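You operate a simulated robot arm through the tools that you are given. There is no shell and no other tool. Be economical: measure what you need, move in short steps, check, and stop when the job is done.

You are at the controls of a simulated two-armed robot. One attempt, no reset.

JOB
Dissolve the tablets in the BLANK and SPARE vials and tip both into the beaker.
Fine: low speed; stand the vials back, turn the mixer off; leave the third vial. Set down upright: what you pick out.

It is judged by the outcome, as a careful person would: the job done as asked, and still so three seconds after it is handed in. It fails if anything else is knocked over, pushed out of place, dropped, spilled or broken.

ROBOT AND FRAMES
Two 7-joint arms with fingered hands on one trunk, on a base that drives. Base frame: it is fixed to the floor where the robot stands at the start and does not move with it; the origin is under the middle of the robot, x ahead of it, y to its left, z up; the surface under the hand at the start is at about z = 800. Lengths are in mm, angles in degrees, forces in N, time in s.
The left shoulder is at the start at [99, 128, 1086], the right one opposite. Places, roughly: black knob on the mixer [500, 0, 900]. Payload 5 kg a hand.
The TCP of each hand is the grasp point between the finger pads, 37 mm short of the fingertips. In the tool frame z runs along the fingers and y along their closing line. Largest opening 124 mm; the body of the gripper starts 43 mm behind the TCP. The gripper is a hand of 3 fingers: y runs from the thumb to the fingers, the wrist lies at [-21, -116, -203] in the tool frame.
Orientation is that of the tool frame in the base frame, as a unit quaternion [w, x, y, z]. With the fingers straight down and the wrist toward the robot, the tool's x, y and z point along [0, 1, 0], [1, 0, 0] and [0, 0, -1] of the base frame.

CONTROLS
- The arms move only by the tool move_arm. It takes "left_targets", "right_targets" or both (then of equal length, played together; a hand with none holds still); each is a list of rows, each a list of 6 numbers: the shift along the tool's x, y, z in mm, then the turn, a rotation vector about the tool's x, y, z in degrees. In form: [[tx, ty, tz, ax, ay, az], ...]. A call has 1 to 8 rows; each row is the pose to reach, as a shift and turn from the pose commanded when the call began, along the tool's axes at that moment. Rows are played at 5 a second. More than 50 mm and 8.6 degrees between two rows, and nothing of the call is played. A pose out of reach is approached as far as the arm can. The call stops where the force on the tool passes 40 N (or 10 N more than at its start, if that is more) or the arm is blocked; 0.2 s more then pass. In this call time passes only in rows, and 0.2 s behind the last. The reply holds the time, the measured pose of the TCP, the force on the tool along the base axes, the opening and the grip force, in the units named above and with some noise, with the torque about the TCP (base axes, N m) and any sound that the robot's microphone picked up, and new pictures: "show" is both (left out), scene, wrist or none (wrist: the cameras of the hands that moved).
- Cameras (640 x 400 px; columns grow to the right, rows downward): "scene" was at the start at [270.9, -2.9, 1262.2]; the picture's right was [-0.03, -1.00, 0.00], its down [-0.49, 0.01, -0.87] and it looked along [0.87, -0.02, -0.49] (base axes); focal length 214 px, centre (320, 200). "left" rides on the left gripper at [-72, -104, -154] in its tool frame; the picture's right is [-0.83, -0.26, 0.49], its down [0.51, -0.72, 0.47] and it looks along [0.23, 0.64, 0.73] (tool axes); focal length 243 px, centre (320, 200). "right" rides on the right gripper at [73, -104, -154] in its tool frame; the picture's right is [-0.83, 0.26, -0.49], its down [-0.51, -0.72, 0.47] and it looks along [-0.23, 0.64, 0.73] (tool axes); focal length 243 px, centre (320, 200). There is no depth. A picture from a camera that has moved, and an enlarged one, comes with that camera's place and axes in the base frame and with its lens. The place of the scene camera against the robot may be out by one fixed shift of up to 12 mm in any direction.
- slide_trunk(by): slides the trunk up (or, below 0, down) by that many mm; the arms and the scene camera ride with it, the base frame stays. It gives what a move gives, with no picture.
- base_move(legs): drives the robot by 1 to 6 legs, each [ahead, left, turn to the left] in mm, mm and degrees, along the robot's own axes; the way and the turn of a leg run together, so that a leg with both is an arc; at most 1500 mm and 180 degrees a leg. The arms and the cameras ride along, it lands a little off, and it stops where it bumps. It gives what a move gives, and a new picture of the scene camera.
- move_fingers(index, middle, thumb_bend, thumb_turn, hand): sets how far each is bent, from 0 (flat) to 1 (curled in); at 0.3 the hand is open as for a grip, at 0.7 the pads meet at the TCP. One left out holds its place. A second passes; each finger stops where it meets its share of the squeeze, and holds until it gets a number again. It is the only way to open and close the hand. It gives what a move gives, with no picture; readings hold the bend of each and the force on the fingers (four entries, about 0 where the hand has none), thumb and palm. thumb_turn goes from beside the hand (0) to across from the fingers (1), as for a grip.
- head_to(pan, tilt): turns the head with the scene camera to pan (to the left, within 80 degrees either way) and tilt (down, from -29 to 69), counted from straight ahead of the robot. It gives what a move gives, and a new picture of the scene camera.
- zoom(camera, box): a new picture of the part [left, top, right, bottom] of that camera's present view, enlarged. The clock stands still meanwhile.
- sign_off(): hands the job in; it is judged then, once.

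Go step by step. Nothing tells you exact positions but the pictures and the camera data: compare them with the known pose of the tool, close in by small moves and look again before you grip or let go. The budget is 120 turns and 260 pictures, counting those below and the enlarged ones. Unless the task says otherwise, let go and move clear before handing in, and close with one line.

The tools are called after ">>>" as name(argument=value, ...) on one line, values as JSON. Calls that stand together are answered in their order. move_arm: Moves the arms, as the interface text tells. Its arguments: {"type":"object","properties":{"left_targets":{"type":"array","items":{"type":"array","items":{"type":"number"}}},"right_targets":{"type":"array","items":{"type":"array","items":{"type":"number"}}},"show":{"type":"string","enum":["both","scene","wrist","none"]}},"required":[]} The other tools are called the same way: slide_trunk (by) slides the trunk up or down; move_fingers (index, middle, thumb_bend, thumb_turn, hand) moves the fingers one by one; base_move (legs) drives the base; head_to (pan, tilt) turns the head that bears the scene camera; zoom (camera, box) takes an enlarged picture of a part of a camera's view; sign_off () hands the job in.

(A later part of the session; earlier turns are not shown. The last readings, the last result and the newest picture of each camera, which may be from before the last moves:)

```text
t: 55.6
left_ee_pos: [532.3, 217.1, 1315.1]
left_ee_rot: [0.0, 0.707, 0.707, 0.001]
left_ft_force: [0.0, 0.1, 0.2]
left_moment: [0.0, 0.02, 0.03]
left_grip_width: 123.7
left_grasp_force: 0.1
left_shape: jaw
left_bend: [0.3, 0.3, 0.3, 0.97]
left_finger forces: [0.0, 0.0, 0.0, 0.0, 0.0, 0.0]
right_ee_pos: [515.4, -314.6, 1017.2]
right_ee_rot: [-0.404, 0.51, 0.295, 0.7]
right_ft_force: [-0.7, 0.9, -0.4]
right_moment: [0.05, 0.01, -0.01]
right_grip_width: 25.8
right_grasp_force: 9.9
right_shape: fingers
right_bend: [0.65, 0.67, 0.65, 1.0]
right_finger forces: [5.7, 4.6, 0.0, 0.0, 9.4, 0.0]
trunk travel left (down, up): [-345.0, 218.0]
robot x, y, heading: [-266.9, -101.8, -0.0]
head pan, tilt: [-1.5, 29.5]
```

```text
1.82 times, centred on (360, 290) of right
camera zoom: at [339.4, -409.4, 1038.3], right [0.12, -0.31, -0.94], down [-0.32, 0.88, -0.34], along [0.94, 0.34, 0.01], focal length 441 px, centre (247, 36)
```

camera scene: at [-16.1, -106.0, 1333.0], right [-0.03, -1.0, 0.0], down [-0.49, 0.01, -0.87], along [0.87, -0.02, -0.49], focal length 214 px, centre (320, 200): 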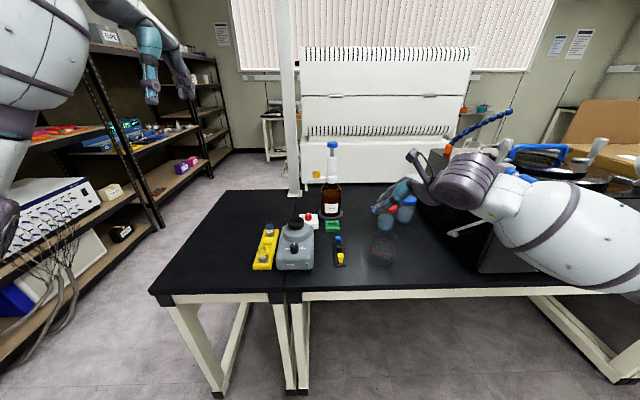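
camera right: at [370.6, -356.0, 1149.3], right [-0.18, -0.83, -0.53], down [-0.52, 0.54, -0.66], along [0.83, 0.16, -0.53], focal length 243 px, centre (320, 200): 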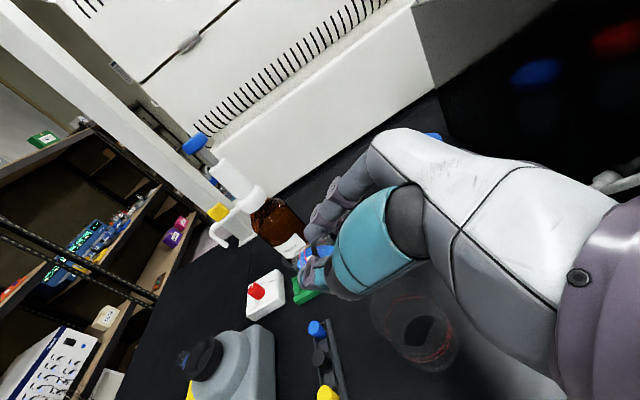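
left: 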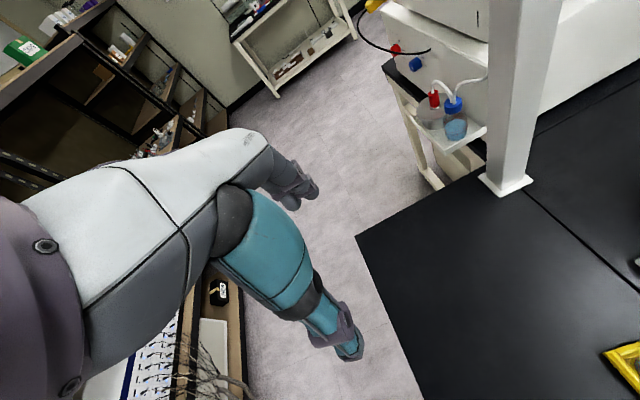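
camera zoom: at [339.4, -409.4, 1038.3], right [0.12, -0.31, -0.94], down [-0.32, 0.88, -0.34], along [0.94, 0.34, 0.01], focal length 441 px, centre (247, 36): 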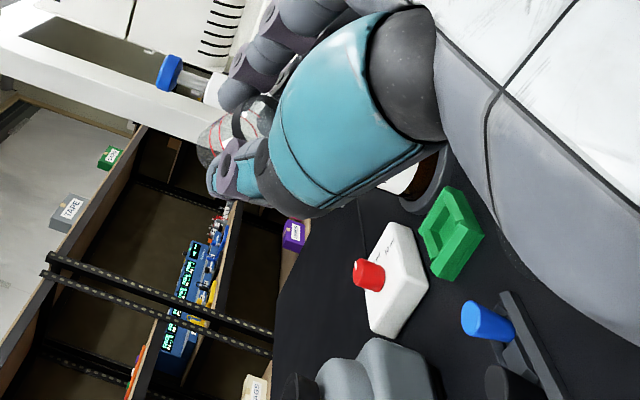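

BLANK is empty and the beaker holds the blue solution. I tilt back upright along the same path.

>>> move_arm(right_targets=[[0, 0, 0, 0, -4, 0], [0, 0, 0, 0, -12, 0], [0, 0, 0, 0, -20, 0], [0, 0, 0, 0, -28, 0], [0, 0, 0, 0, -36, 0], [0, 0, 0, 0, -44, 0], [0, 0, 0, 0, -52, 0], [0, 0, 0, 0, -60, 0]], show="none")

>>> move_arm(right_targets=[[0, 0, 0, 0, -8, 0], [0, 0, 0, 0, -16, 0], [0, 0, 0, 0, -24, 0], [0, 0, 0, 0, -32, 0], [0, 0, 0, 0, -40, 0], [0, 0, 0, 0, -48, 0]])

>>> zoom(camera="scene", box=[350, 170, 450, 280])

```text
t: 57.4
left_ee_pos: [532.4, 217.9, 1314.6]
left_ee_rot: [0.001, 0.707, 0.708, 0.0]
left_ft_force: [-0.5, -0.4, 0.3]
left_moment: [-0.02, 0.0, 0.0]
left_grip_width: 123.8
left_grasp_force: 0.1
left_shape: jaw
left_bend: [0.3, 0.3, 0.3, 0.97]
left_finger forces: [0.0, 0.0, 0.0, 0.0, 0.0, 0.0]
right_ee_pos: [513.7, -314.7, 1016.6]
right_ee_rot: [-0.202, 0.792, 0.457, 0.351]
right_ft_force: [-0.4, 0.4, -1.4]
right_moment: [-0.03, 0.01, -0.01]
right_grip_width: 25.5
right_grasp_force: 9.8
right_shape: fingers
right_bend: [0.65, 0.67, 0.65, 1.0]
right_finger forces: [5.8, 4.7, 0.0, 0.0, 9.3, 0.1]
trunk travel left (down, up): [-345.0, 218.0]
robot x, y, heading: [-269.6, -99.4, -0.2]
head pan, tilt: [-1.5, 29.5]
```

```text
t: 58.8
left_ee_pos: [532.7, 218.9, 1314.0]
left_ee_rot: [0.0, 0.707, 0.707, 0.0]
left_ft_force: [-0.2, 0.3, 0.6]
left_moment: [-0.03, 0.02, 0.01]
left_grip_width: 123.7
left_grasp_force: 0.1
left_shape: jaw
left_bend: [0.3, 0.3, 0.3, 0.97]
left_finger forces: [0.0, 0.0, 0.0, 0.0, 0.0, 0.0]
right_ee_pos: [515.0, -314.6, 1016.7]
right_ee_rot: [0.001, 0.867, 0.499, -0.002]
right_ft_force: [-0.1, -0.2, -0.9]
right_moment: [-0.01, 0.0, -0.01]
right_grip_width: 25.9
right_grasp_force: 10.2
right_shape: fingers
right_bend: [0.65, 0.67, 0.65, 1.0]
right_finger forces: [5.7, 4.6, 0.1, 0.0, 9.2, 0.0]
trunk travel left (down, up): [-345.0, 218.0]
robot x, y, heading: [-266.8, -102.6, 0.2]
head pan, tilt: [-1.5, 29.5]
camera scene: at [-15.3, -104.0, 1332.8], right [-0.03, -1.0, 0.0], down [-0.49, 0.01, -0.87], along [0.87, -0.02, -0.49], focal length 214 px, centre (320, 200)
camera right: at [460.6, -199.4, 1169.6], right [-0.19, -0.85, 0.5], down [-0.88, -0.08, -0.47], along [0.44, -0.52, -0.73], focal length 243 px, centre (320, 200)
```

scene: 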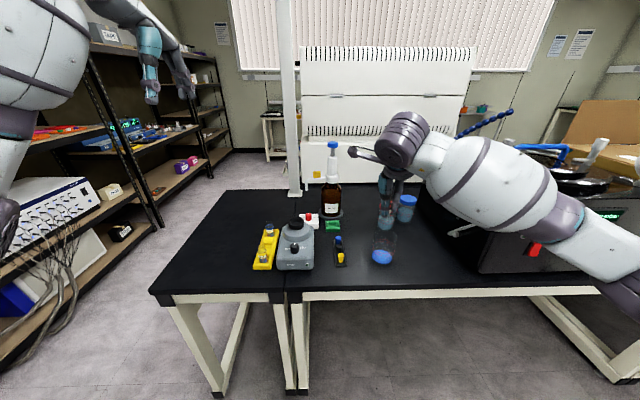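
right: 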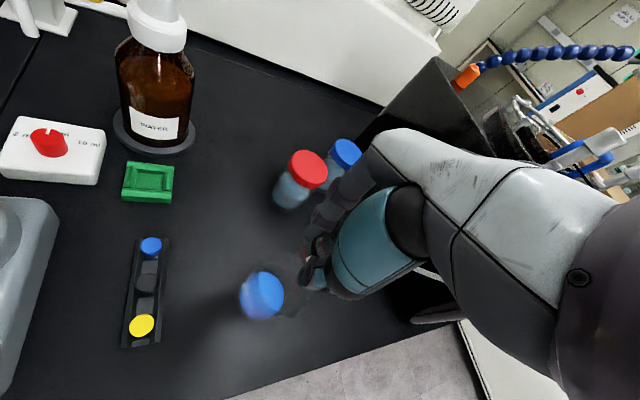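

```text
3.64 times, centred on (400, 225) of scene
camera zoom: at [-15.3, -104.0, 1332.8], right [-0.03, -1.0, 0.0], down [-0.49, 0.01, -0.87], along [0.87, -0.02, -0.49], focal length 780 px, centre (29, 109)
```

zoom: 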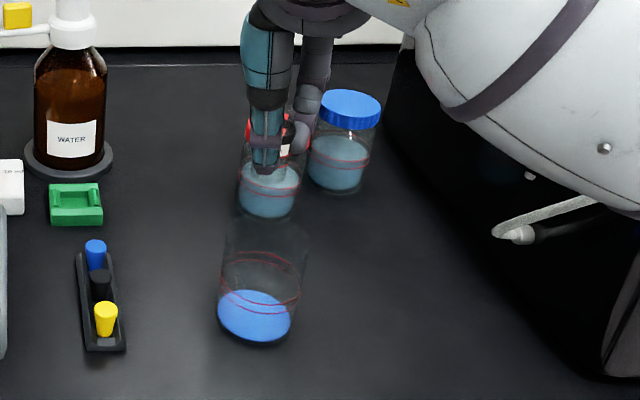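

Upright again. I reverse the yaw and position, then drive the base back left.

>>> move_arm(right_targets=[[15, 7, 0, 0, 0, -7.5], [30, 14, 0, 0, 0, -15], [45, 21, 0, 0, 0, -22.5], [59.4, 27.5, 0, 0, 0, -30]], show="none")

>>> base_move(legs=[[0, 240, 0]])

>>> zoom(camera="right", box=[0, 0, 640, 400])

```text
t: 59.8
left_ee_pos: [532.0, 216.5, 1315.0]
left_ee_rot: [0.0, 0.707, 0.708, 0.0]
left_ft_force: [1.4, -0.5, 0.4]
left_moment: [0.03, -0.01, 0.02]
left_grip_width: 123.7
left_grasp_force: 0.1
left_shape: jaw
left_bend: [0.3, 0.3, 0.3, 0.97]
left_finger forces: [0.1, 0.0, 0.0, 0.0, 0.1, 0.0]
right_ee_pos: [568.6, -277.9, 1017.1]
right_ee_rot: [0.001, 0.707, 0.708, -0.001]
right_ft_force: [0.9, 0.5, 0.1]
right_moment: [0.07, 0.03, -0.01]
right_grip_width: 25.9
right_grasp_force: 9.8
right_shape: fingers
right_bend: [0.65, 0.67, 0.65, 1.0]
right_finger forces: [5.7, 4.6, 0.0, 0.0, 9.2, 0.0]
trunk travel left (down, up): [-345.0, 218.0]
robot x, y, heading: [-266.9, -105.0, 0.1]
head pan, tilt: [-1.5, 29.5]
```

```text
t: 62.5
left_ee_pos: [532.4, 457.8, 1315.5]
left_ee_rot: [0.0, 0.708, 0.706, 0.0]
left_ft_force: [-0.4, -0.6, -0.5]
left_moment: [-0.02, 0.02, -0.01]
left_grip_width: 123.6
left_grasp_force: 0.0
left_shape: jaw
left_bend: [0.3, 0.3, 0.3, 0.97]
left_finger forces: [0.0, 0.0, 0.0, 0.0, 0.0, 0.0]
right_ee_pos: [568.4, -36.2, 1016.7]
right_ee_rot: [0.0, 0.707, 0.707, -0.001]
right_ft_force: [0.2, 0.0, 0.8]
right_moment: [-0.01, 0.0, -0.01]
right_grip_width: 25.9
right_grasp_force: 9.3
right_shape: fingers
right_bend: [0.65, 0.67, 0.65, 1.0]
right_finger forces: [5.7, 4.6, 0.0, 0.1, 9.3, 0.0]
trunk travel left (down, up): [-345.0, 218.0]
robot x, y, heading: [-267.1, 138.1, -0.0]
head pan, tilt: [-1.5, 29.5]
camera scene: at [-15.6, 136.1, 1332.9], right [-0.03, -1.0, 0.0], down [-0.49, 0.01, -0.87], along [0.87, -0.02, -0.49], focal length 214 px, centre (320, 200)
```

scene: 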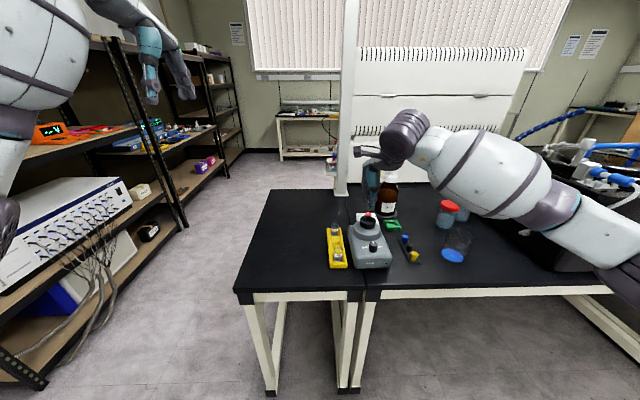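

```text
1.00 times, centred on (320, 200) of right (not enlarged: the box is as wide or as high as the picture)
camera zoom: at [463.2, 35.7, 1170.3], right [0.26, -0.83, 0.49], down [-0.72, -0.51, -0.47], along [0.64, -0.23, -0.73], focal length 243 px, centre (320, 200)
```

zoom: 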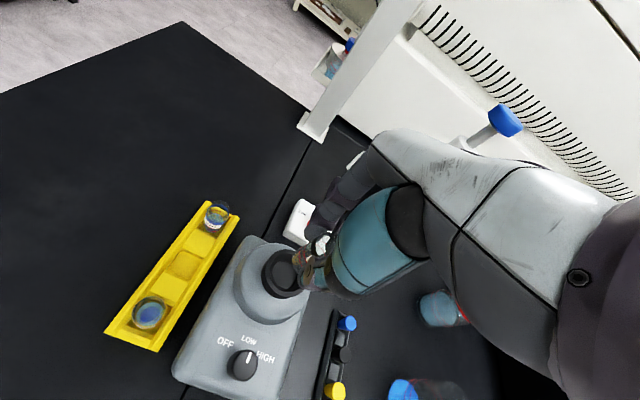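

Now carry BLANK back above its empty slot.

>>> move_arm(right_targets=[[20, -2, 0, 0, 0, 0], [45, -5, 0, 0, 0, 0], [70, -8, 0, 0, 0, 0], [92, -11, 0, 0, 0, 0], [103.2, -12, 10, 0, 0, 0], [103.2, -12, 40, 0, 0, 0], [103.2, -12, 75, 0, 0, 0]])

>>> zoom(camera="scene", box=[315, 200, 375, 260])

>>> zoom(camera="right", box=[200, 190, 360, 370])

```text
t: 64.1
left_ee_pos: [532.5, 458.0, 1315.1]
left_ee_rot: [-0.001, 0.707, 0.707, 0.001]
left_ft_force: [0.6, -0.1, -0.7]
left_moment: [-0.03, 0.01, -0.01]
left_grip_width: 124.0
left_grasp_force: 0.1
left_shape: jaw
left_bend: [0.3, 0.3, 0.3, 0.97]
left_finger forces: [0.1, 0.1, 0.0, 0.0, 0.0, 0.1]
right_ee_pos: [556.0, 66.3, 943.1]
right_ee_rot: [-0.001, 0.708, 0.706, 0.0]
right_ft_force: [0.0, 0.7, -0.3]
right_moment: [0.0, 0.0, -0.02]
right_grip_width: 25.8
right_grasp_force: 10.0
right_shape: fingers
right_bend: [0.65, 0.67, 0.65, 1.0]
right_finger forces: [5.6, 4.6, 0.0, 0.0, 9.2, 0.0]
trunk travel left (down, up): [-345.0, 218.0]
robot x, y, heading: [-270.0, 143.2, -0.0]
head pan, tilt: [-1.5, 29.5]
camera scene: at [-14.9, 136.3, 1332.7], right [-0.03, -1.0, 0.0], down [-0.49, 0.01, -0.87], along [0.87, -0.02, -0.49], focal length 214 px, centre (320, 200)
camera right: at [451.3, 138.9, 1095.5], right [0.26, -0.83, 0.49], down [-0.72, -0.51, -0.47], along [0.64, -0.23, -0.73], focal length 243 px, centre (320, 200)
```

scene: 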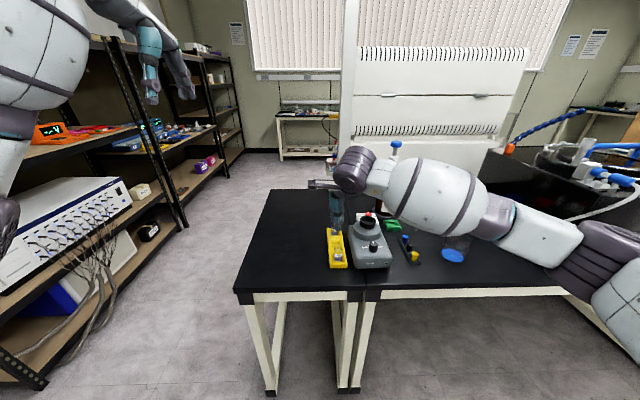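
right: 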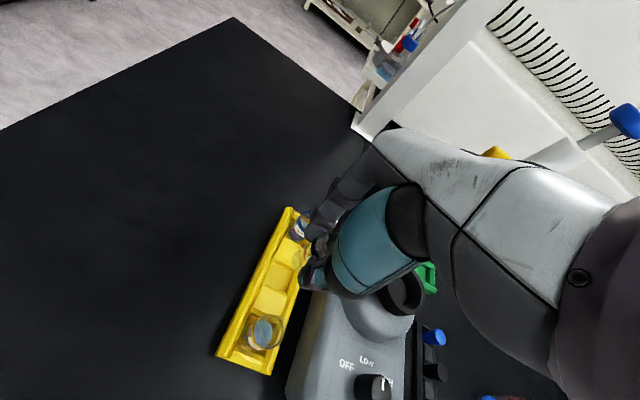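

```text
6.67 times, centred on (345, 230) of scene
camera zoom: at [-14.9, 136.3, 1332.7], right [-0.03, -1.0, 0.0], down [-0.49, 0.01, -0.87], along [0.87, -0.02, -0.49], focal length 1430 px, centre (153, 0)
```

zoom: 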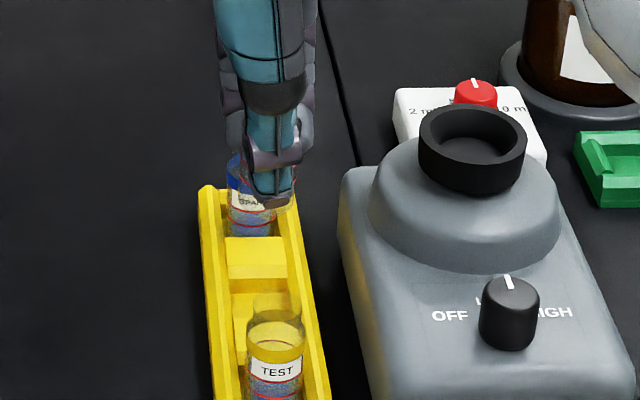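

```text
2.22 times, centred on (280, 280) of right
camera zoom: at [451.3, 138.9, 1095.5], right [0.26, -0.83, 0.49], down [-0.72, -0.51, -0.47], along [0.64, -0.23, -0.73], focal length 539 px, centre (409, 22)
```

zoom: 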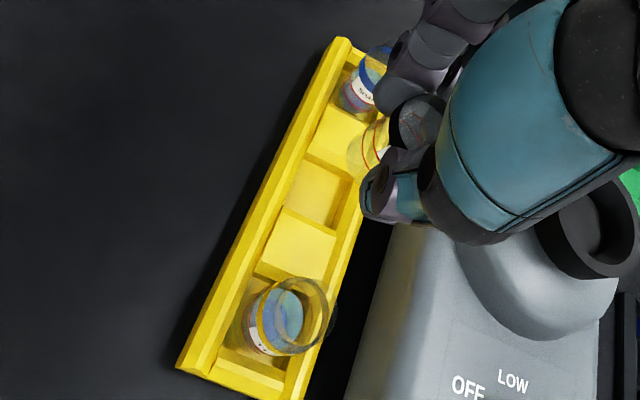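

Aligned with the empty slot. I descend to just above it and check.

>>> move_arm(right_targets=[[0.5, 0.5, 15, 0, 0, 0], [0.5, 0.5, 30, 0, 0, 0], [0.5, 0.5, 45, 0, 0, 0], [0.5, 0.5, 58, 0, 0, 0], [0.5, 0.5, 66, 0, 0, 0]], show="none")

>>> zoom(camera="right", box=[200, 190, 360, 370])

>>> zoom(camera="scene", box=[315, 200, 375, 260])

```text
t: 65.3
left_ee_pos: [533.1, 458.7, 1314.6]
left_ee_rot: [0.0, 0.708, 0.707, 0.0]
left_ft_force: [-0.1, -0.4, 0.1]
left_moment: [-0.03, 0.0, -0.01]
left_grip_width: 123.5
left_grasp_force: 0.0
left_shape: jaw
left_bend: [0.3, 0.3, 0.3, 0.97]
left_finger forces: [0.0, 0.0, 0.0, 0.1, 0.0, 0.0]
right_ee_pos: [556.6, 66.1, 876.3]
right_ee_rot: [0.0, 0.707, 0.707, 0.0]
right_ft_force: [2.3, 0.4, 2.2]
right_moment: [0.01, -0.08, -0.02]
right_grip_width: 25.6
right_grasp_force: 10.6
right_shape: fingers
right_bend: [0.65, 0.67, 0.65, 1.0]
right_finger forces: [6.7, 5.1, 0.0, 0.0, 8.8, 0.0]
trunk travel left (down, up): [-345.0, 218.0]
robot x, y, heading: [-268.2, 138.2, 0.2]
head pan, tilt: [-1.5, 29.5]
```

```text
2.22 times, centred on (280, 280) of right
camera zoom: at [451.1, 139.2, 1030.0], right [0.26, -0.83, 0.49], down [-0.72, -0.51, -0.47], along [0.64, -0.23, -0.73], focal length 539 px, centre (409, 22)
```

zoom: 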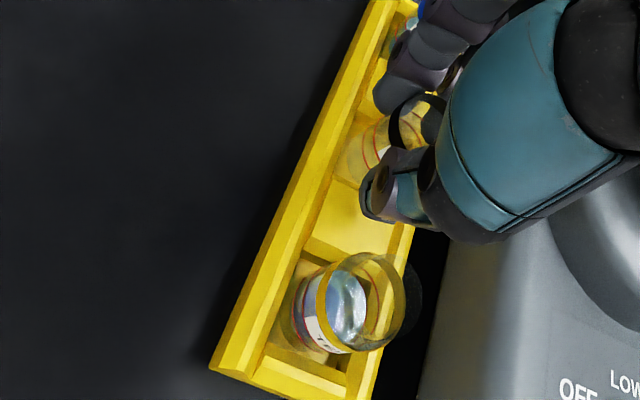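

```text
6.67 times, centred on (345, 230) of scene
camera zoom: at [-15.6, 136.5, 1332.9], right [-0.03, -1.0, 0.0], down [-0.49, 0.01, -0.87], along [0.87, -0.02, -0.49], focal length 1430 px, centre (153, 0)
```

zoom: 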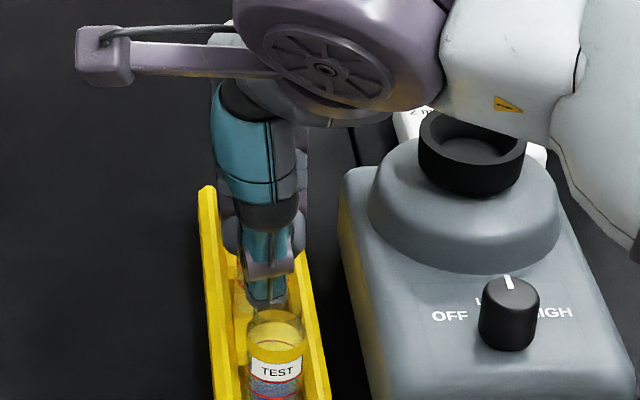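

Light contact pushing forward at z=876: the vial's bottom touches the slot's near edge. I rise 3 mm, shift 2 mm forward and retry gently.

>>> move_arm(right_targets=[[0, 0, -4, 0, 0, 0], [0, 2, -4, 0, 0, 0], [0, 2, -1, 0, 0, 0], [0, 2, 2, 0, 0, 0]], show="none")

>>> zoom(camera="right", box=[270, 210, 340, 280])

```text
t: 66.3
left_ee_pos: [531.5, 456.9, 1313.5]
left_ee_rot: [0.0, 0.708, 0.706, -0.001]
left_ft_force: [0.0, 0.1, 0.2]
left_moment: [0.04, 0.03, -0.01]
left_grip_width: 123.8
left_grasp_force: 0.2
left_shape: jaw
left_bend: [0.3, 0.3, 0.3, 0.97]
left_finger forces: [0.0, 0.0, 0.1, 0.0, 0.0, 0.0]
right_ee_pos: [558.2, 66.3, 871.7]
right_ee_rot: [-0.001, 0.708, 0.706, 0.0]
right_ft_force: [0.1, 0.1, -0.7]
right_moment: [0.01, 0.02, -0.04]
right_grip_width: 25.8
right_grasp_force: 10.7
right_shape: fingers
right_bend: [0.65, 0.67, 0.65, 1.0]
right_finger forces: [5.8, 4.7, 0.0, 0.1, 9.5, 0.1]
trunk travel left (down, up): [-345.0, 218.0]
robot x, y, heading: [-272.8, 139.0, -0.1]
head pan, tilt: [-1.5, 29.5]
```

```text
5.71 times, centred on (305, 245) of right
camera zoom: at [453.4, 139.4, 1027.1], right [0.26, -0.83, 0.49], down [-0.72, -0.51, -0.47], along [0.64, -0.23, -0.73], focal length 1386 px, centre (406, -57)
```

zoom: 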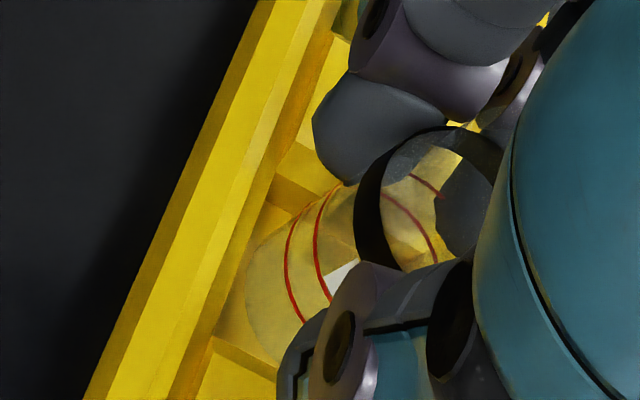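

Contact is gone and it is entering the slot. I continue down until it seats.

>>> move_arm(right_targets=[[0, 0, 2, 0, 0, 0], [0, 0, 4, 0, 0, 0], [0, 0, 6, 0, 0, 0]], show="none")

```text
t: 67.1
left_ee_pos: [532.9, 458.6, 1315.4]
left_ee_rot: [-0.001, 0.707, 0.707, 0.0]
left_ft_force: [0.2, 0.1, 0.5]
left_moment: [0.01, 0.01, 0.02]
left_grip_width: 123.7
left_grasp_force: 0.1
left_shape: jaw
left_bend: [0.3, 0.3, 0.3, 0.97]
left_finger forces: [0.1, 0.1, 0.1, 0.0, 0.0, 0.0]
right_ee_pos: [559.3, 66.6, 867.2]
right_ee_rot: [0.0, 0.708, 0.707, 0.001]
right_ft_force: [-0.4, -0.1, -0.2]
right_moment: [0.01, -0.03, -0.02]
right_grip_width: 25.8
right_grasp_force: 10.1
right_shape: fingers
right_bend: [0.65, 0.67, 0.65, 1.0]
right_finger forces: [5.7, 4.7, 0.0, 0.1, 9.5, 0.0]
trunk travel left (down, up): [-345.0, 218.0]
robot x, y, heading: [-270.3, 134.9, 0.1]
head pan, tilt: [-1.5, 29.5]
```

>>> move_arm(right_targets=[[0, 0, 1, 0, 0, 0], [0, 0, 2, 0, 0, 0], [0, 0, 3, 0, 0, 0]], show="none")

>>> zoom(camera="right", box=[270, 210, 340, 280])

```text
t: 67.9
left_ee_pos: [531.5, 458.8, 1314.0]
left_ee_rot: [0.001, 0.708, 0.706, 0.001]
left_ft_force: [0.1, -0.2, 0.1]
left_moment: [-0.02, 0.02, -0.03]
left_grip_width: 123.5
left_grasp_force: 0.1
left_shape: jaw
left_bend: [0.3, 0.3, 0.3, 0.97]
left_finger forces: [0.0, 0.0, 0.1, 0.0, 0.1, 0.0]
right_ee_pos: [558.1, 67.5, 863.1]
right_ee_rot: [0.0, 0.708, 0.707, -0.001]
right_ft_force: [-0.7, 0.5, -0.3]
right_moment: [0.0, 0.02, 0.0]
right_grip_width: 25.9
right_grasp_force: 10.5
right_shape: fingers
right_bend: [0.65, 0.67, 0.65, 1.0]
right_finger forces: [5.8, 4.7, 0.0, 0.1, 9.3, 0.0]
trunk travel left (down, up): [-345.0, 218.0]
robot x, y, heading: [-268.4, 139.3, -0.0]
head pan, tilt: [-1.5, 29.5]
```

```text
5.71 times, centred on (305, 245) of right
camera zoom: at [453.7, 139.8, 1018.5], right [0.26, -0.83, 0.49], down [-0.72, -0.51, -0.47], along [0.64, -0.23, -0.73], focal length 1386 px, centre (406, -57)
```

zoom: 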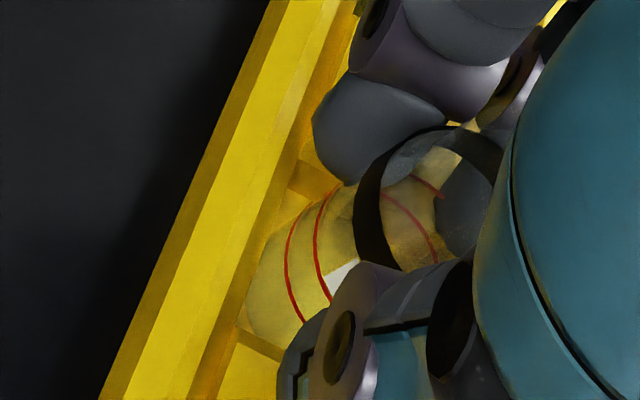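

>>> move_arm(right_targets=[[0, 0, 1, 0, 0, 0], [0, 0, 2, 0, 0, 0], [0, 0, 3, 0, 0, 0]], show="none")

```text
t: 68.7
left_ee_pos: [532.0, 458.7, 1315.7]
left_ee_rot: [0.001, 0.708, 0.706, 0.001]
left_ft_force: [0.1, 0.5, -0.2]
left_moment: [0.0, 0.02, 0.03]
left_grip_width: 123.8
left_grasp_force: 0.0
left_shape: jaw
left_bend: [0.3, 0.3, 0.3, 0.97]
left_finger forces: [0.0, 0.0, 0.1, 0.1, 0.0, 0.0]
right_ee_pos: [558.7, 68.0, 862.1]
right_ee_rot: [0.001, 0.707, 0.707, 0.001]
right_ft_force: [1.9, 0.5, 10.5]
right_moment: [-0.03, 0.0, 0.0]
right_grip_width: 25.7
right_grasp_force: 11.1
right_shape: fingers
right_bend: [0.65, 0.67, 0.65, 1.0]
right_finger forces: [6.9, 5.7, 0.0, 0.0, 9.9, 0.0]
trunk travel left (down, up): [-345.0, 218.0]
robot x, y, heading: [-269.6, 143.7, 0.1]
head pan, tilt: [-1.5, 29.5]
```

Seated (10 N). I ease off 1 mm and open the fingers.

>>> move_arm(right_targets=[[0, 0, -1.2, 0, 0, 0]], show="none")

>>> move_fingers(hand="right", index=0.59, middle=0.59, thumb_bend=0.57)

>>> zoom(camera="right", box=[230, 180, 350, 300])

```text
t: 69.1
left_ee_pos: [532.3, 459.2, 1314.4]
left_ee_rot: [0.0, 0.708, 0.707, -0.001]
left_ft_force: [-0.2, 0.0, -0.9]
left_moment: [0.04, -0.03, -0.02]
left_grip_width: 123.9
left_grasp_force: 0.0
left_shape: jaw
left_bend: [0.3, 0.3, 0.3, 0.97]
left_finger forces: [0.0, 0.0, 0.0, 0.0, 0.1, 0.0]
right_ee_pos: [558.1, 67.7, 863.3]
right_ee_rot: [-0.001, 0.708, 0.706, 0.0]
right_ft_force: [1.3, 1.3, 9.5]
right_moment: [-0.05, -0.03, 0.02]
right_grip_width: 25.7
right_grasp_force: 10.9
right_shape: fingers
right_bend: [0.65, 0.67, 0.65, 1.0]
right_finger forces: [6.9, 5.9, 0.0, 0.0, 9.9, 0.1]
trunk travel left (down, up): [-345.0, 218.0]
robot x, y, heading: [-267.2, 137.1, -0.2]
head pan, tilt: [-1.5, 29.5]
```

```text
t: 70.1
left_ee_pos: [530.5, 459.3, 1315.6]
left_ee_rot: [0.0, 0.708, 0.706, 0.0]
left_ft_force: [0.4, 0.3, 0.4]
left_moment: [0.02, 0.01, -0.03]
left_grip_width: 123.7
left_grasp_force: 0.0
left_shape: jaw
left_bend: [0.3, 0.3, 0.3, 0.97]
left_finger forces: [0.0, 0.0, 0.0, 0.1, 0.0, 0.1]
right_ee_pos: [558.2, 67.5, 863.9]
right_ee_rot: [0.0, 0.708, 0.706, -0.001]
right_ft_force: [-3.3, 0.1, 6.0]
right_moment: [0.06, -0.03, 0.04]
right_grip_width: 40.0
right_grasp_force: 3.7
right_shape: fingers
right_bend: [0.62, 0.6, 0.56, 1.0]
right_finger forces: [4.6, 1.8, 0.0, 0.1, 0.0, 0.0]
trunk travel left (down, up): [-345.0, 218.0]
robot x, y, heading: [-270.0, 143.6, 0.1]
head pan, tilt: [-1.5, 29.5]
```

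```text
3.33 times, centred on (290, 240) of right
camera zoom: at [452.8, 139.8, 1016.9], right [0.26, -0.83, 0.49], down [-0.72, -0.51, -0.47], along [0.64, -0.23, -0.73], focal length 809 px, centre (420, 67)
```

zoom: 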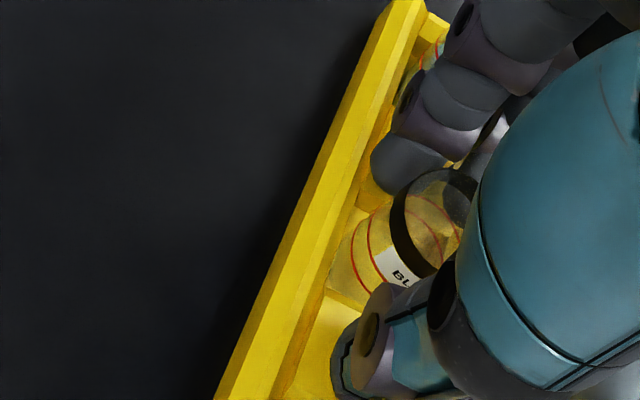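

Fingers opened but the index tip presses on the rack spacer. I rise a few mm to relieve it and check.

>>> move_arm(right_targets=[[0, 0, -2, 0, 0, 0], [0, 0, -4, 0, 0, 0]], show="none")

>>> zoom(camera="right", box=[230, 180, 350, 300])

```text
t: 70.7
left_ee_pos: [533.3, 458.8, 1314.5]
left_ee_rot: [0.001, 0.708, 0.707, 0.0]
left_ft_force: [0.0, 0.5, -0.6]
left_moment: [-0.02, -0.04, -0.05]
left_grip_width: 123.8
left_grasp_force: 0.0
left_shape: jaw
left_bend: [0.3, 0.3, 0.3, 0.97]
left_finger forces: [0.0, 0.0, 0.0, 0.0, 0.0, 0.0]
right_ee_pos: [557.8, 66.5, 866.3]
right_ee_rot: [0.0, 0.707, 0.707, -0.001]
right_ft_force: [0.1, 0.8, -0.7]
right_moment: [0.01, -0.02, -0.02]
right_grip_width: 43.7
right_grasp_force: 0.1
right_shape: fingers
right_bend: [0.59, 0.59, 0.56, 1.0]
right_finger forces: [0.1, 0.1, 0.1, 0.1, 0.0, 0.0]
trunk travel left (down, up): [-345.0, 218.0]
robot x, y, heading: [-268.2, 140.6, 0.0]
head pan, tilt: [-1.5, 29.5]
```

```text
3.33 times, centred on (290, 240) of right
camera zoom: at [453.9, 139.7, 1020.2], right [0.26, -0.83, 0.49], down [-0.72, -0.51, -0.47], along [0.64, -0.23, -0.73], focal length 809 px, centre (420, 67)
```

zoom: 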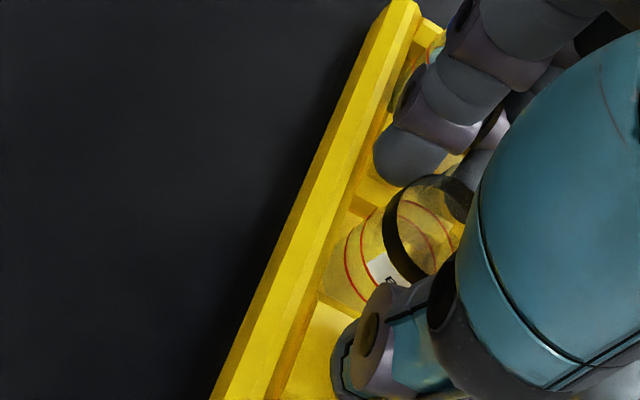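

All forces are zero; I rise straight up and check the vial stands.

>>> move_arm(right_targets=[[0, 0, -8, 0, 0, 0], [0, 0, -20, 0, 0, 0], [0, 0, -40, 0, 0, 0], [0, 0, -65, 0, 0, 0], [0, 0, -90, 0, 0, 0]], show="wrist")

>>> zoom(camera="scene", box=[315, 200, 375, 260])

>>> zoom(camera="right", box=[200, 190, 360, 370])

```text
t: 71.9
left_ee_pos: [532.0, 459.9, 1315.2]
left_ee_rot: [0.001, 0.708, 0.706, 0.0]
left_ft_force: [-0.6, 0.7, 0.0]
left_moment: [-0.01, 0.02, -0.01]
left_grip_width: 123.4
left_grasp_force: 0.2
left_shape: jaw
left_bend: [0.3, 0.3, 0.3, 0.97]
left_finger forces: [0.1, 0.1, 0.1, 0.0, 0.1, 0.0]
right_ee_pos: [559.4, 68.1, 958.8]
right_ee_rot: [0.001, 0.707, 0.707, -0.001]
right_ft_force: [0.5, -0.1, -0.5]
right_moment: [0.01, -0.02, -0.03]
right_grip_width: 43.8
right_grasp_force: 0.0
right_shape: fingers
right_bend: [0.59, 0.59, 0.56, 1.0]
right_finger forces: [0.0, 0.0, 0.0, 0.0, 0.0, 0.0]
trunk travel left (down, up): [-345.0, 218.0]
robot x, y, heading: [-268.3, 140.7, -0.0]
head pan, tilt: [-1.5, 29.5]
camera right: at [453.5, 140.6, 1111.4], right [0.26, -0.83, 0.49], down [-0.72, -0.51, -0.47], along [0.64, -0.23, -0.73], focal length 243 px, centre (320, 200)
```

right: 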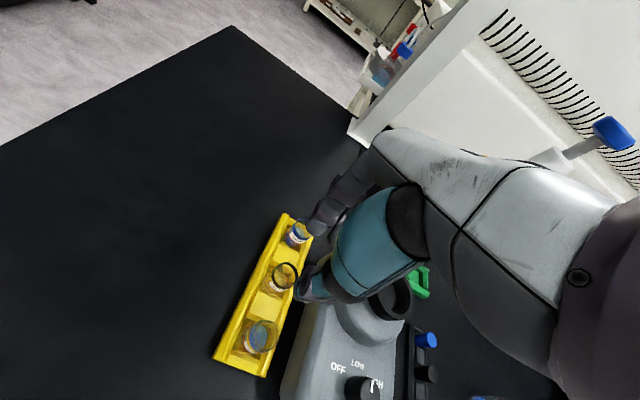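

```text
6.67 times, centred on (345, 230) of scene
camera zoom: at [-16.2, 136.7, 1333.0], right [-0.03, -1.0, 0.0], down [-0.49, 0.01, -0.87], along [0.87, -0.02, -0.49], focal length 1430 px, centre (153, 0)
```

zoom: 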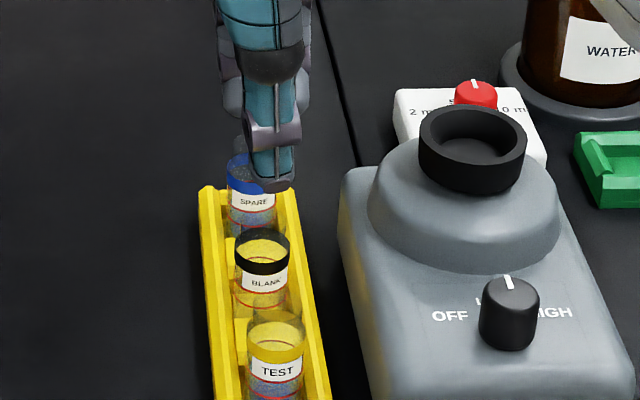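

```text
2.22 times, centred on (280, 280) of right
camera zoom: at [453.5, 140.6, 1111.4], right [0.26, -0.83, 0.49], down [-0.72, -0.51, -0.47], along [0.64, -0.23, -0.73], focal length 539 px, centre (409, 22)
```

zoom: 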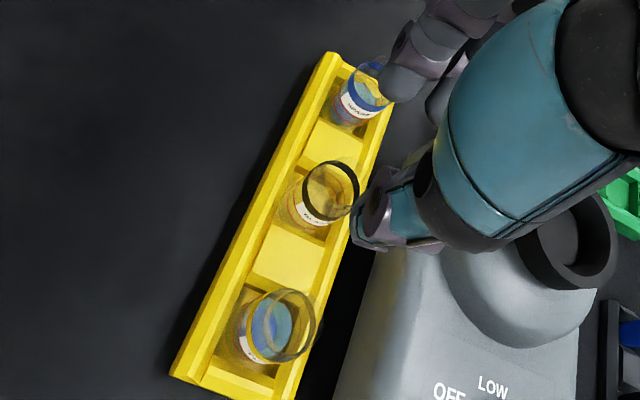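

BLANK stands empty in its slot. I move over SPARE and descend partway.

>>> move_arm(right_targets=[[0, 20, 0, 0, 0, 0], [0, 42, 0, 0, 0, 0], [0, 63, 0, 0, 0, 0], [0, 63, 25, 0, 0, 0], [0, 63, 52, 0, 0, 0]], show="none")

>>> zoom(camera="right", box=[200, 190, 360, 370])

>>> zoom(camera="scene", box=[315, 200, 375, 260])

```text
t: 73.1
left_ee_pos: [534.1, 459.4, 1314.3]
left_ee_rot: [0.0, 0.708, 0.707, 0.0]
left_ft_force: [0.3, 0.1, -0.7]
left_moment: [0.03, -0.01, -0.02]
left_grip_width: 123.4
left_grasp_force: 0.0
left_shape: jaw
left_bend: [0.3, 0.3, 0.3, 0.97]
left_finger forces: [0.1, 0.0, 0.0, 0.0, 0.0, 0.1]
right_ee_pos: [621.3, 67.4, 905.7]
right_ee_rot: [-0.001, 0.707, 0.707, 0.001]
right_ft_force: [0.5, -1.0, -0.8]
right_moment: [-0.02, 0.02, 0.0]
right_grip_width: 43.8
right_grasp_force: 0.0
right_shape: fingers
right_bend: [0.59, 0.59, 0.56, 1.0]
right_finger forces: [0.0, 0.0, 0.0, 0.0, 0.1, 0.0]
trunk travel left (down, up): [-345.0, 218.0]
robot x, y, heading: [-266.5, 142.9, -0.1]
head pan, tilt: [-1.5, 29.5]
```

```text
2.22 times, centred on (280, 280) of right
camera zoom: at [517.3, 139.9, 1059.1], right [0.26, -0.83, 0.49], down [-0.72, -0.51, -0.47], along [0.64, -0.23, -0.73], focal length 539 px, centre (409, 22)
```

zoom: 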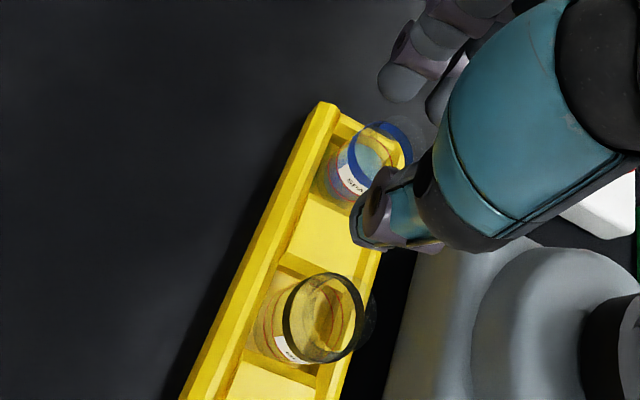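

```text
6.67 times, centred on (345, 230) of scene
camera zoom: at [-15.1, 136.3, 1332.8], right [-0.03, -1.0, 0.0], down [-0.49, 0.01, -0.87], along [0.87, -0.02, -0.49], focal length 1430 px, centre (153, 0)
```

zoom: 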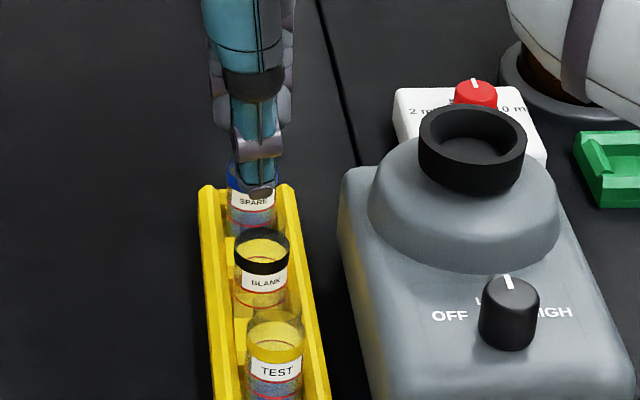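

>>> move_arm(right_targets=[[0, 1.5, 12, 0, 0, 0], [0, 1.5, 24, 0, 0, 0], [0, 1.5, 34, 0, 0, 0], [0, 1.5, 40, 0, 0, 0]], show="none")

>>> zoom(camera="right", box=[230, 180, 350, 300])

```text
t: 74.1
left_ee_pos: [533.6, 458.3, 1315.3]
left_ee_rot: [0.0, 0.708, 0.707, 0.0]
left_ft_force: [0.4, -0.1, -0.4]
left_moment: [-0.01, -0.02, -0.04]
left_grip_width: 123.6
left_grasp_force: 0.0
left_shape: jaw
left_bend: [0.3, 0.3, 0.3, 0.97]
left_finger forces: [0.0, 0.0, 0.0, 0.0, 0.0, 0.0]
right_ee_pos: [622.5, 66.7, 866.1]
right_ee_rot: [0.0, 0.708, 0.706, 0.0]
right_ft_force: [0.6, 0.4, -0.4]
right_moment: [-0.02, 0.01, -0.01]
right_grip_width: 43.9
right_grasp_force: 0.2
right_shape: fingers
right_bend: [0.59, 0.59, 0.56, 1.0]
right_finger forces: [0.0, 0.0, 0.0, 0.0, 0.0, 0.1]
trunk travel left (down, up): [-345.0, 218.0]
robot x, y, heading: [-268.8, 140.5, -0.4]
head pan, tilt: [-1.5, 29.5]
```

```text
3.33 times, centred on (290, 240) of right
camera zoom: at [518.6, 139.3, 1018.6], right [0.26, -0.83, 0.49], down [-0.72, -0.51, -0.47], along [0.64, -0.23, -0.73], focal length 809 px, centre (420, 67)
```

zoom: 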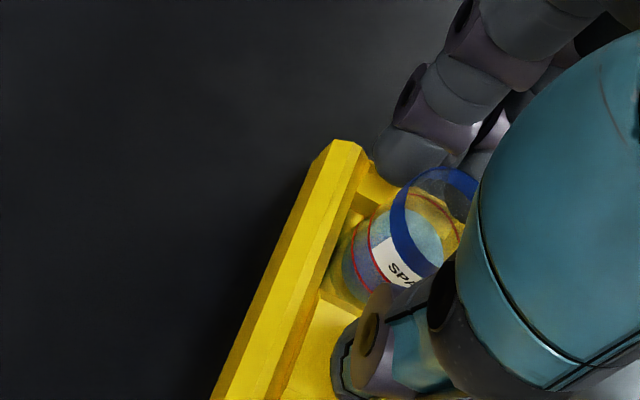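

Same relative view as with BLANK. I close on SPARE.

>>> move_fingers(hand="right", index=0.7, middle=0.7, thumb_bend=0.7)

>>> zoom(camera="right", box=[230, 180, 350, 300])

```text
t: 75.1
left_ee_pos: [532.1, 458.0, 1314.4]
left_ee_rot: [0.0, 0.708, 0.706, 0.0]
left_ft_force: [0.1, -0.2, -0.1]
left_moment: [-0.02, -0.01, 0.06]
left_grip_width: 123.8
left_grasp_force: 0.1
left_shape: jaw
left_bend: [0.3, 0.3, 0.3, 0.97]
left_finger forces: [0.1, 0.0, 0.0, 0.0, 0.0, 0.0]
right_ee_pos: [623.4, 65.4, 865.0]
right_ee_rot: [0.0, 0.708, 0.707, 0.0]
right_ft_force: [1.4, -0.3, 0.9]
right_moment: [0.01, -0.03, 0.01]
right_grip_width: 25.4
right_grasp_force: 9.2
right_shape: fingers
right_bend: [0.66, 0.67, 0.64, 1.0]
right_finger forces: [5.1, 4.4, 0.1, 0.0, 8.8, 0.0]
trunk travel left (down, up): [-345.0, 218.0]
robot x, y, heading: [-268.6, 138.1, -0.1]
head pan, tilt: [-1.5, 29.5]
```

```text
3.33 times, centred on (290, 240) of right
camera zoom: at [518.7, 139.3, 1018.5], right [0.26, -0.83, 0.49], down [-0.72, -0.51, -0.47], along [0.64, -0.23, -0.73], focal length 809 px, centre (420, 67)
```

zoom: 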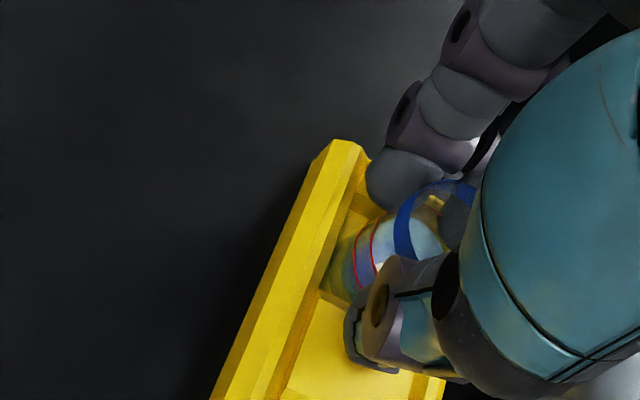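

SPARE is held. I lift it and carry it over the cup.

>>> move_arm(right_targets=[[0, 0, -12, 0, 0, 0], [0, 0, -30, 0, 0, 0], [0, 0, -50, 0, 0, 0], [0, 0, -70, 0, 0, 0], [0, 0, -92, 0, 0, 0], [0, 0, -115, 0, 0, 0], [0, 0, -135, 0, 0, 0]], show="none")

>>> move_arm(right_targets=[[-10, -5, 0, 0, 0, 0], [-27, -14, 0, 0, 0, 0], [-44, -23, 0, 0, 0, 0], [-61, -32, 0, 0, 0, 0], [-78, -41, 0, 0, 0, 0], [-93, -49, 0, 0, 0, 0], [-103.6, -53.5, 0, 0, 0, 0]])

>>> zoom(camera="scene", box=[335, 180, 415, 260])

```text
t: 76.7
left_ee_pos: [533.1, 458.7, 1315.9]
left_ee_rot: [0.0, 0.708, 0.706, 0.0]
left_ft_force: [0.0, 0.3, 0.4]
left_moment: [0.01, -0.02, 0.01]
left_grip_width: 123.9
left_grasp_force: 0.0
left_shape: jaw
left_bend: [0.3, 0.3, 0.3, 0.97]
left_finger forces: [0.1, 0.1, 0.1, 0.1, 0.0, 0.0]
right_ee_pos: [622.7, 67.8, 1000.3]
right_ee_rot: [0.0, 0.706, 0.708, -0.001]
right_ft_force: [-0.4, -0.3, -0.4]
right_moment: [0.01, -0.04, -0.03]
right_grip_width: 25.5
right_grasp_force: 9.4
right_shape: fingers
right_bend: [0.66, 0.67, 0.64, 1.0]
right_finger forces: [4.7, 4.3, 0.0, 0.0, 9.1, 0.0]
trunk travel left (down, up): [-345.0, 218.0]
robot x, y, heading: [-267.6, 138.7, -0.2]
head pan, tilt: [-1.5, 29.5]
```

```text
t: 78.3
left_ee_pos: [533.1, 458.7, 1315.9]
left_ee_rot: [0.001, 0.708, 0.706, 0.001]
left_ft_force: [-0.2, -0.7, -0.6]
left_moment: [0.0, 0.02, -0.02]
left_grip_width: 123.7
left_grasp_force: 0.1
left_shape: jaw
left_bend: [0.3, 0.3, 0.3, 0.97]
left_finger forces: [0.0, 0.0, 0.0, 0.1, 0.0, 0.1]
right_ee_pos: [568.9, -36.9, 999.8]
right_ee_rot: [0.0, 0.707, 0.707, -0.001]
right_ft_force: [-1.2, 0.4, -0.3]
right_moment: [0.02, -0.06, 0.0]
right_grip_width: 25.4
right_grasp_force: 9.2
right_shape: fingers
right_bend: [0.66, 0.67, 0.64, 1.0]
right_finger forces: [4.7, 4.3, 0.0, 0.0, 9.1, 0.1]
trunk travel left (down, up): [-345.0, 218.0]
robot x, y, heading: [-266.7, 137.1, -0.0]
head pan, tilt: [-1.5, 29.5]
camera scene: at [-15.9, 136.0, 1332.9], right [-0.03, -1.0, 0.0], down [-0.49, 0.01, -0.87], along [0.87, -0.02, -0.49], focal length 214 px, centre (320, 200)
camera right: at [464.4, 35.7, 1154.4], right [0.26, -0.83, 0.49], down [-0.72, -0.51, -0.47], along [0.64, -0.23, -0.73], focal length 243 px, centre (320, 200)
```

scene: 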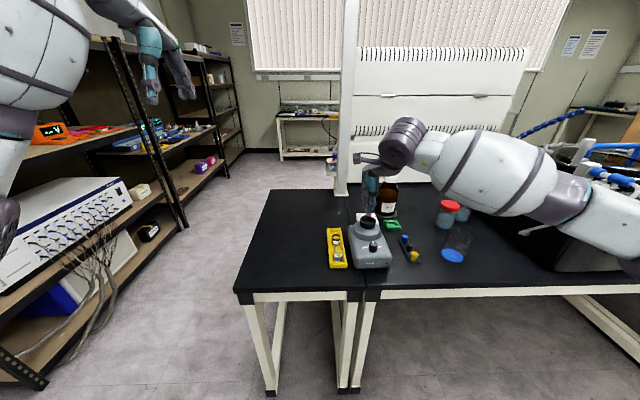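
right: 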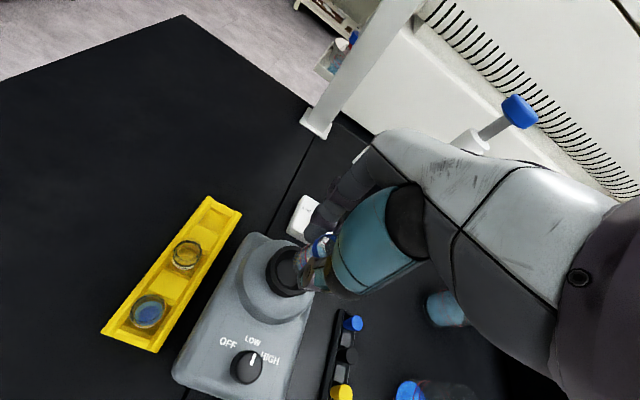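

```text
5.00 times, centred on (375, 220) of scene
camera zoom: at [-15.9, 136.0, 1332.9], right [-0.03, -1.0, 0.0], down [-0.49, 0.01, -0.87], along [0.87, -0.02, -0.49], focal length 1072 px, centre (45, 100)
```

zoom: 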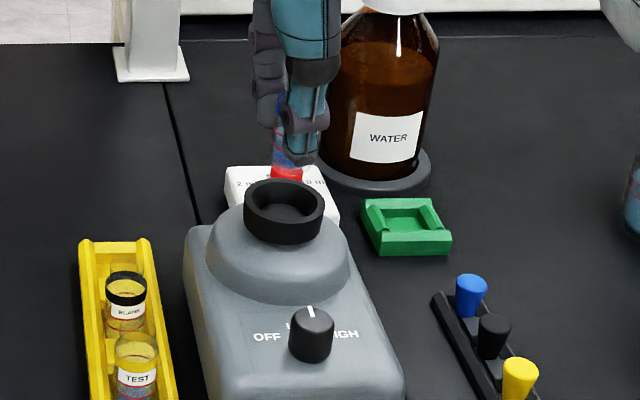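

Aligned as before over the cup. I lower into it and check contact.

>>> move_arm(right_targets=[[0, 0, 12, 0, 0, 0], [0, 0, 22, 0, 0, 0], [0, 0, 30, 0, 0, 0], [0, 0, 36, 0, 0, 0], [0, 0, 40, 0, 0, 0]], show="none")

>>> zoom(camera="scene", box=[350, 195, 400, 245])

```text
t: 79.5
left_ee_pos: [531.4, 459.5, 1313.8]
left_ee_rot: [0.0, 0.707, 0.707, 0.0]
left_ft_force: [0.2, 0.6, 0.8]
left_moment: [0.02, -0.02, 0.04]
left_grip_width: 123.7
left_grasp_force: 0.1
left_shape: jaw
left_bend: [0.3, 0.3, 0.3, 0.97]
left_finger forces: [0.1, 0.0, 0.0, 0.0, 0.1, 0.0]
right_ee_pos: [570.1, -36.4, 959.7]
right_ee_rot: [-0.001, 0.707, 0.707, 0.001]
right_ft_force: [-0.9, 0.2, -0.5]
right_moment: [0.02, 0.0, 0.02]
right_grip_width: 25.6
right_grasp_force: 8.7
right_shape: fingers
right_bend: [0.66, 0.67, 0.64, 1.0]
right_finger forces: [4.7, 4.2, 0.0, 0.0, 9.0, 0.0]
trunk travel left (down, up): [-345.0, 218.0]
robot x, y, heading: [-268.8, 142.6, 0.2]
head pan, tilt: [-1.5, 29.5]
```

```text
8.00 times, centred on (375, 220) of scene
camera zoom: at [-15.6, 136.4, 1332.9], right [-0.03, -1.0, 0.0], down [-0.49, 0.01, -0.87], along [0.87, -0.02, -0.49], focal length 1716 px, centre (-120, 40)
```

zoom: 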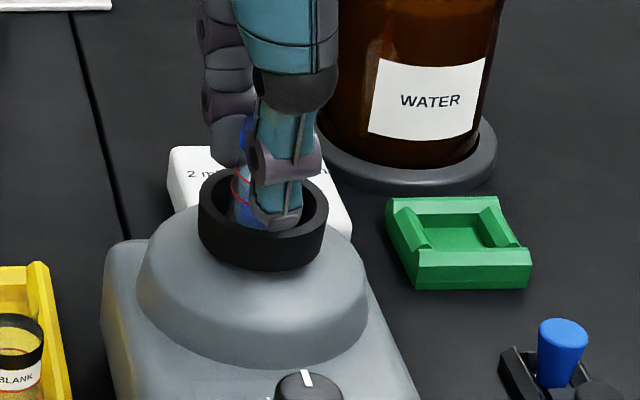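

>>> move_arm(right_targets=[[0, 0, 2, 0, 0, 0], [0, 0, 4, 0, 0, 0], [0, 0, 6, 0, 0, 0], [0, 0, 7.5, 0, 0, 0]], show="none")

>>> zoom(camera="scene", box=[340, 200, 400, 270])

```text
t: 80.5
left_ee_pos: [532.1, 457.9, 1314.4]
left_ee_rot: [0.0, 0.708, 0.707, 0.0]
left_ft_force: [-0.3, 0.6, -1.1]
left_moment: [-0.02, -0.03, 0.05]
left_grip_width: 123.8
left_grasp_force: 0.1
left_shape: jaw
left_bend: [0.3, 0.3, 0.3, 0.97]
left_finger forces: [0.0, 0.1, 0.0, 0.0, 0.1, 0.0]
right_ee_pos: [569.7, -35.7, 952.8]
right_ee_rot: [0.001, 0.708, 0.706, 0.0]
right_ft_force: [0.3, 0.8, 1.6]
right_moment: [0.01, -0.1, -0.03]
right_grip_width: 25.2
right_grasp_force: 9.9
right_shape: fingers
right_bend: [0.66, 0.67, 0.64, 1.0]
right_finger forces: [5.6, 5.0, 0.1, 0.0, 8.9, 0.0]
trunk travel left (down, up): [-345.0, 218.0]
robot x, y, heading: [-270.7, 140.3, -0.1]
head pan, tilt: [-1.5, 29.5]
```

```text
5.71 times, centred on (370, 235) of scene
camera zoom: at [-15.7, 136.6, 1332.9], right [-0.03, -1.0, 0.0], down [-0.49, 0.01, -0.87], along [0.87, -0.02, -0.49], focal length 1226 px, centre (34, 0)
```

zoom: 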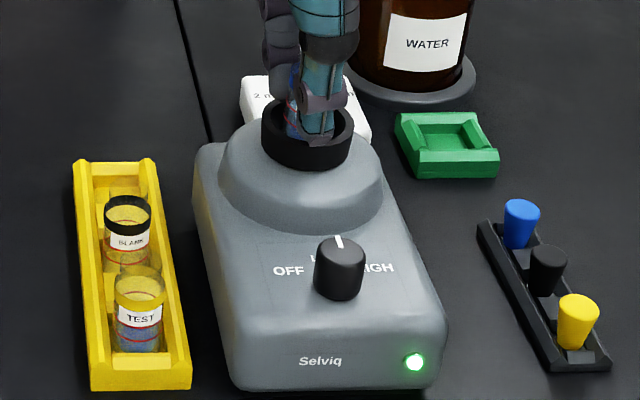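

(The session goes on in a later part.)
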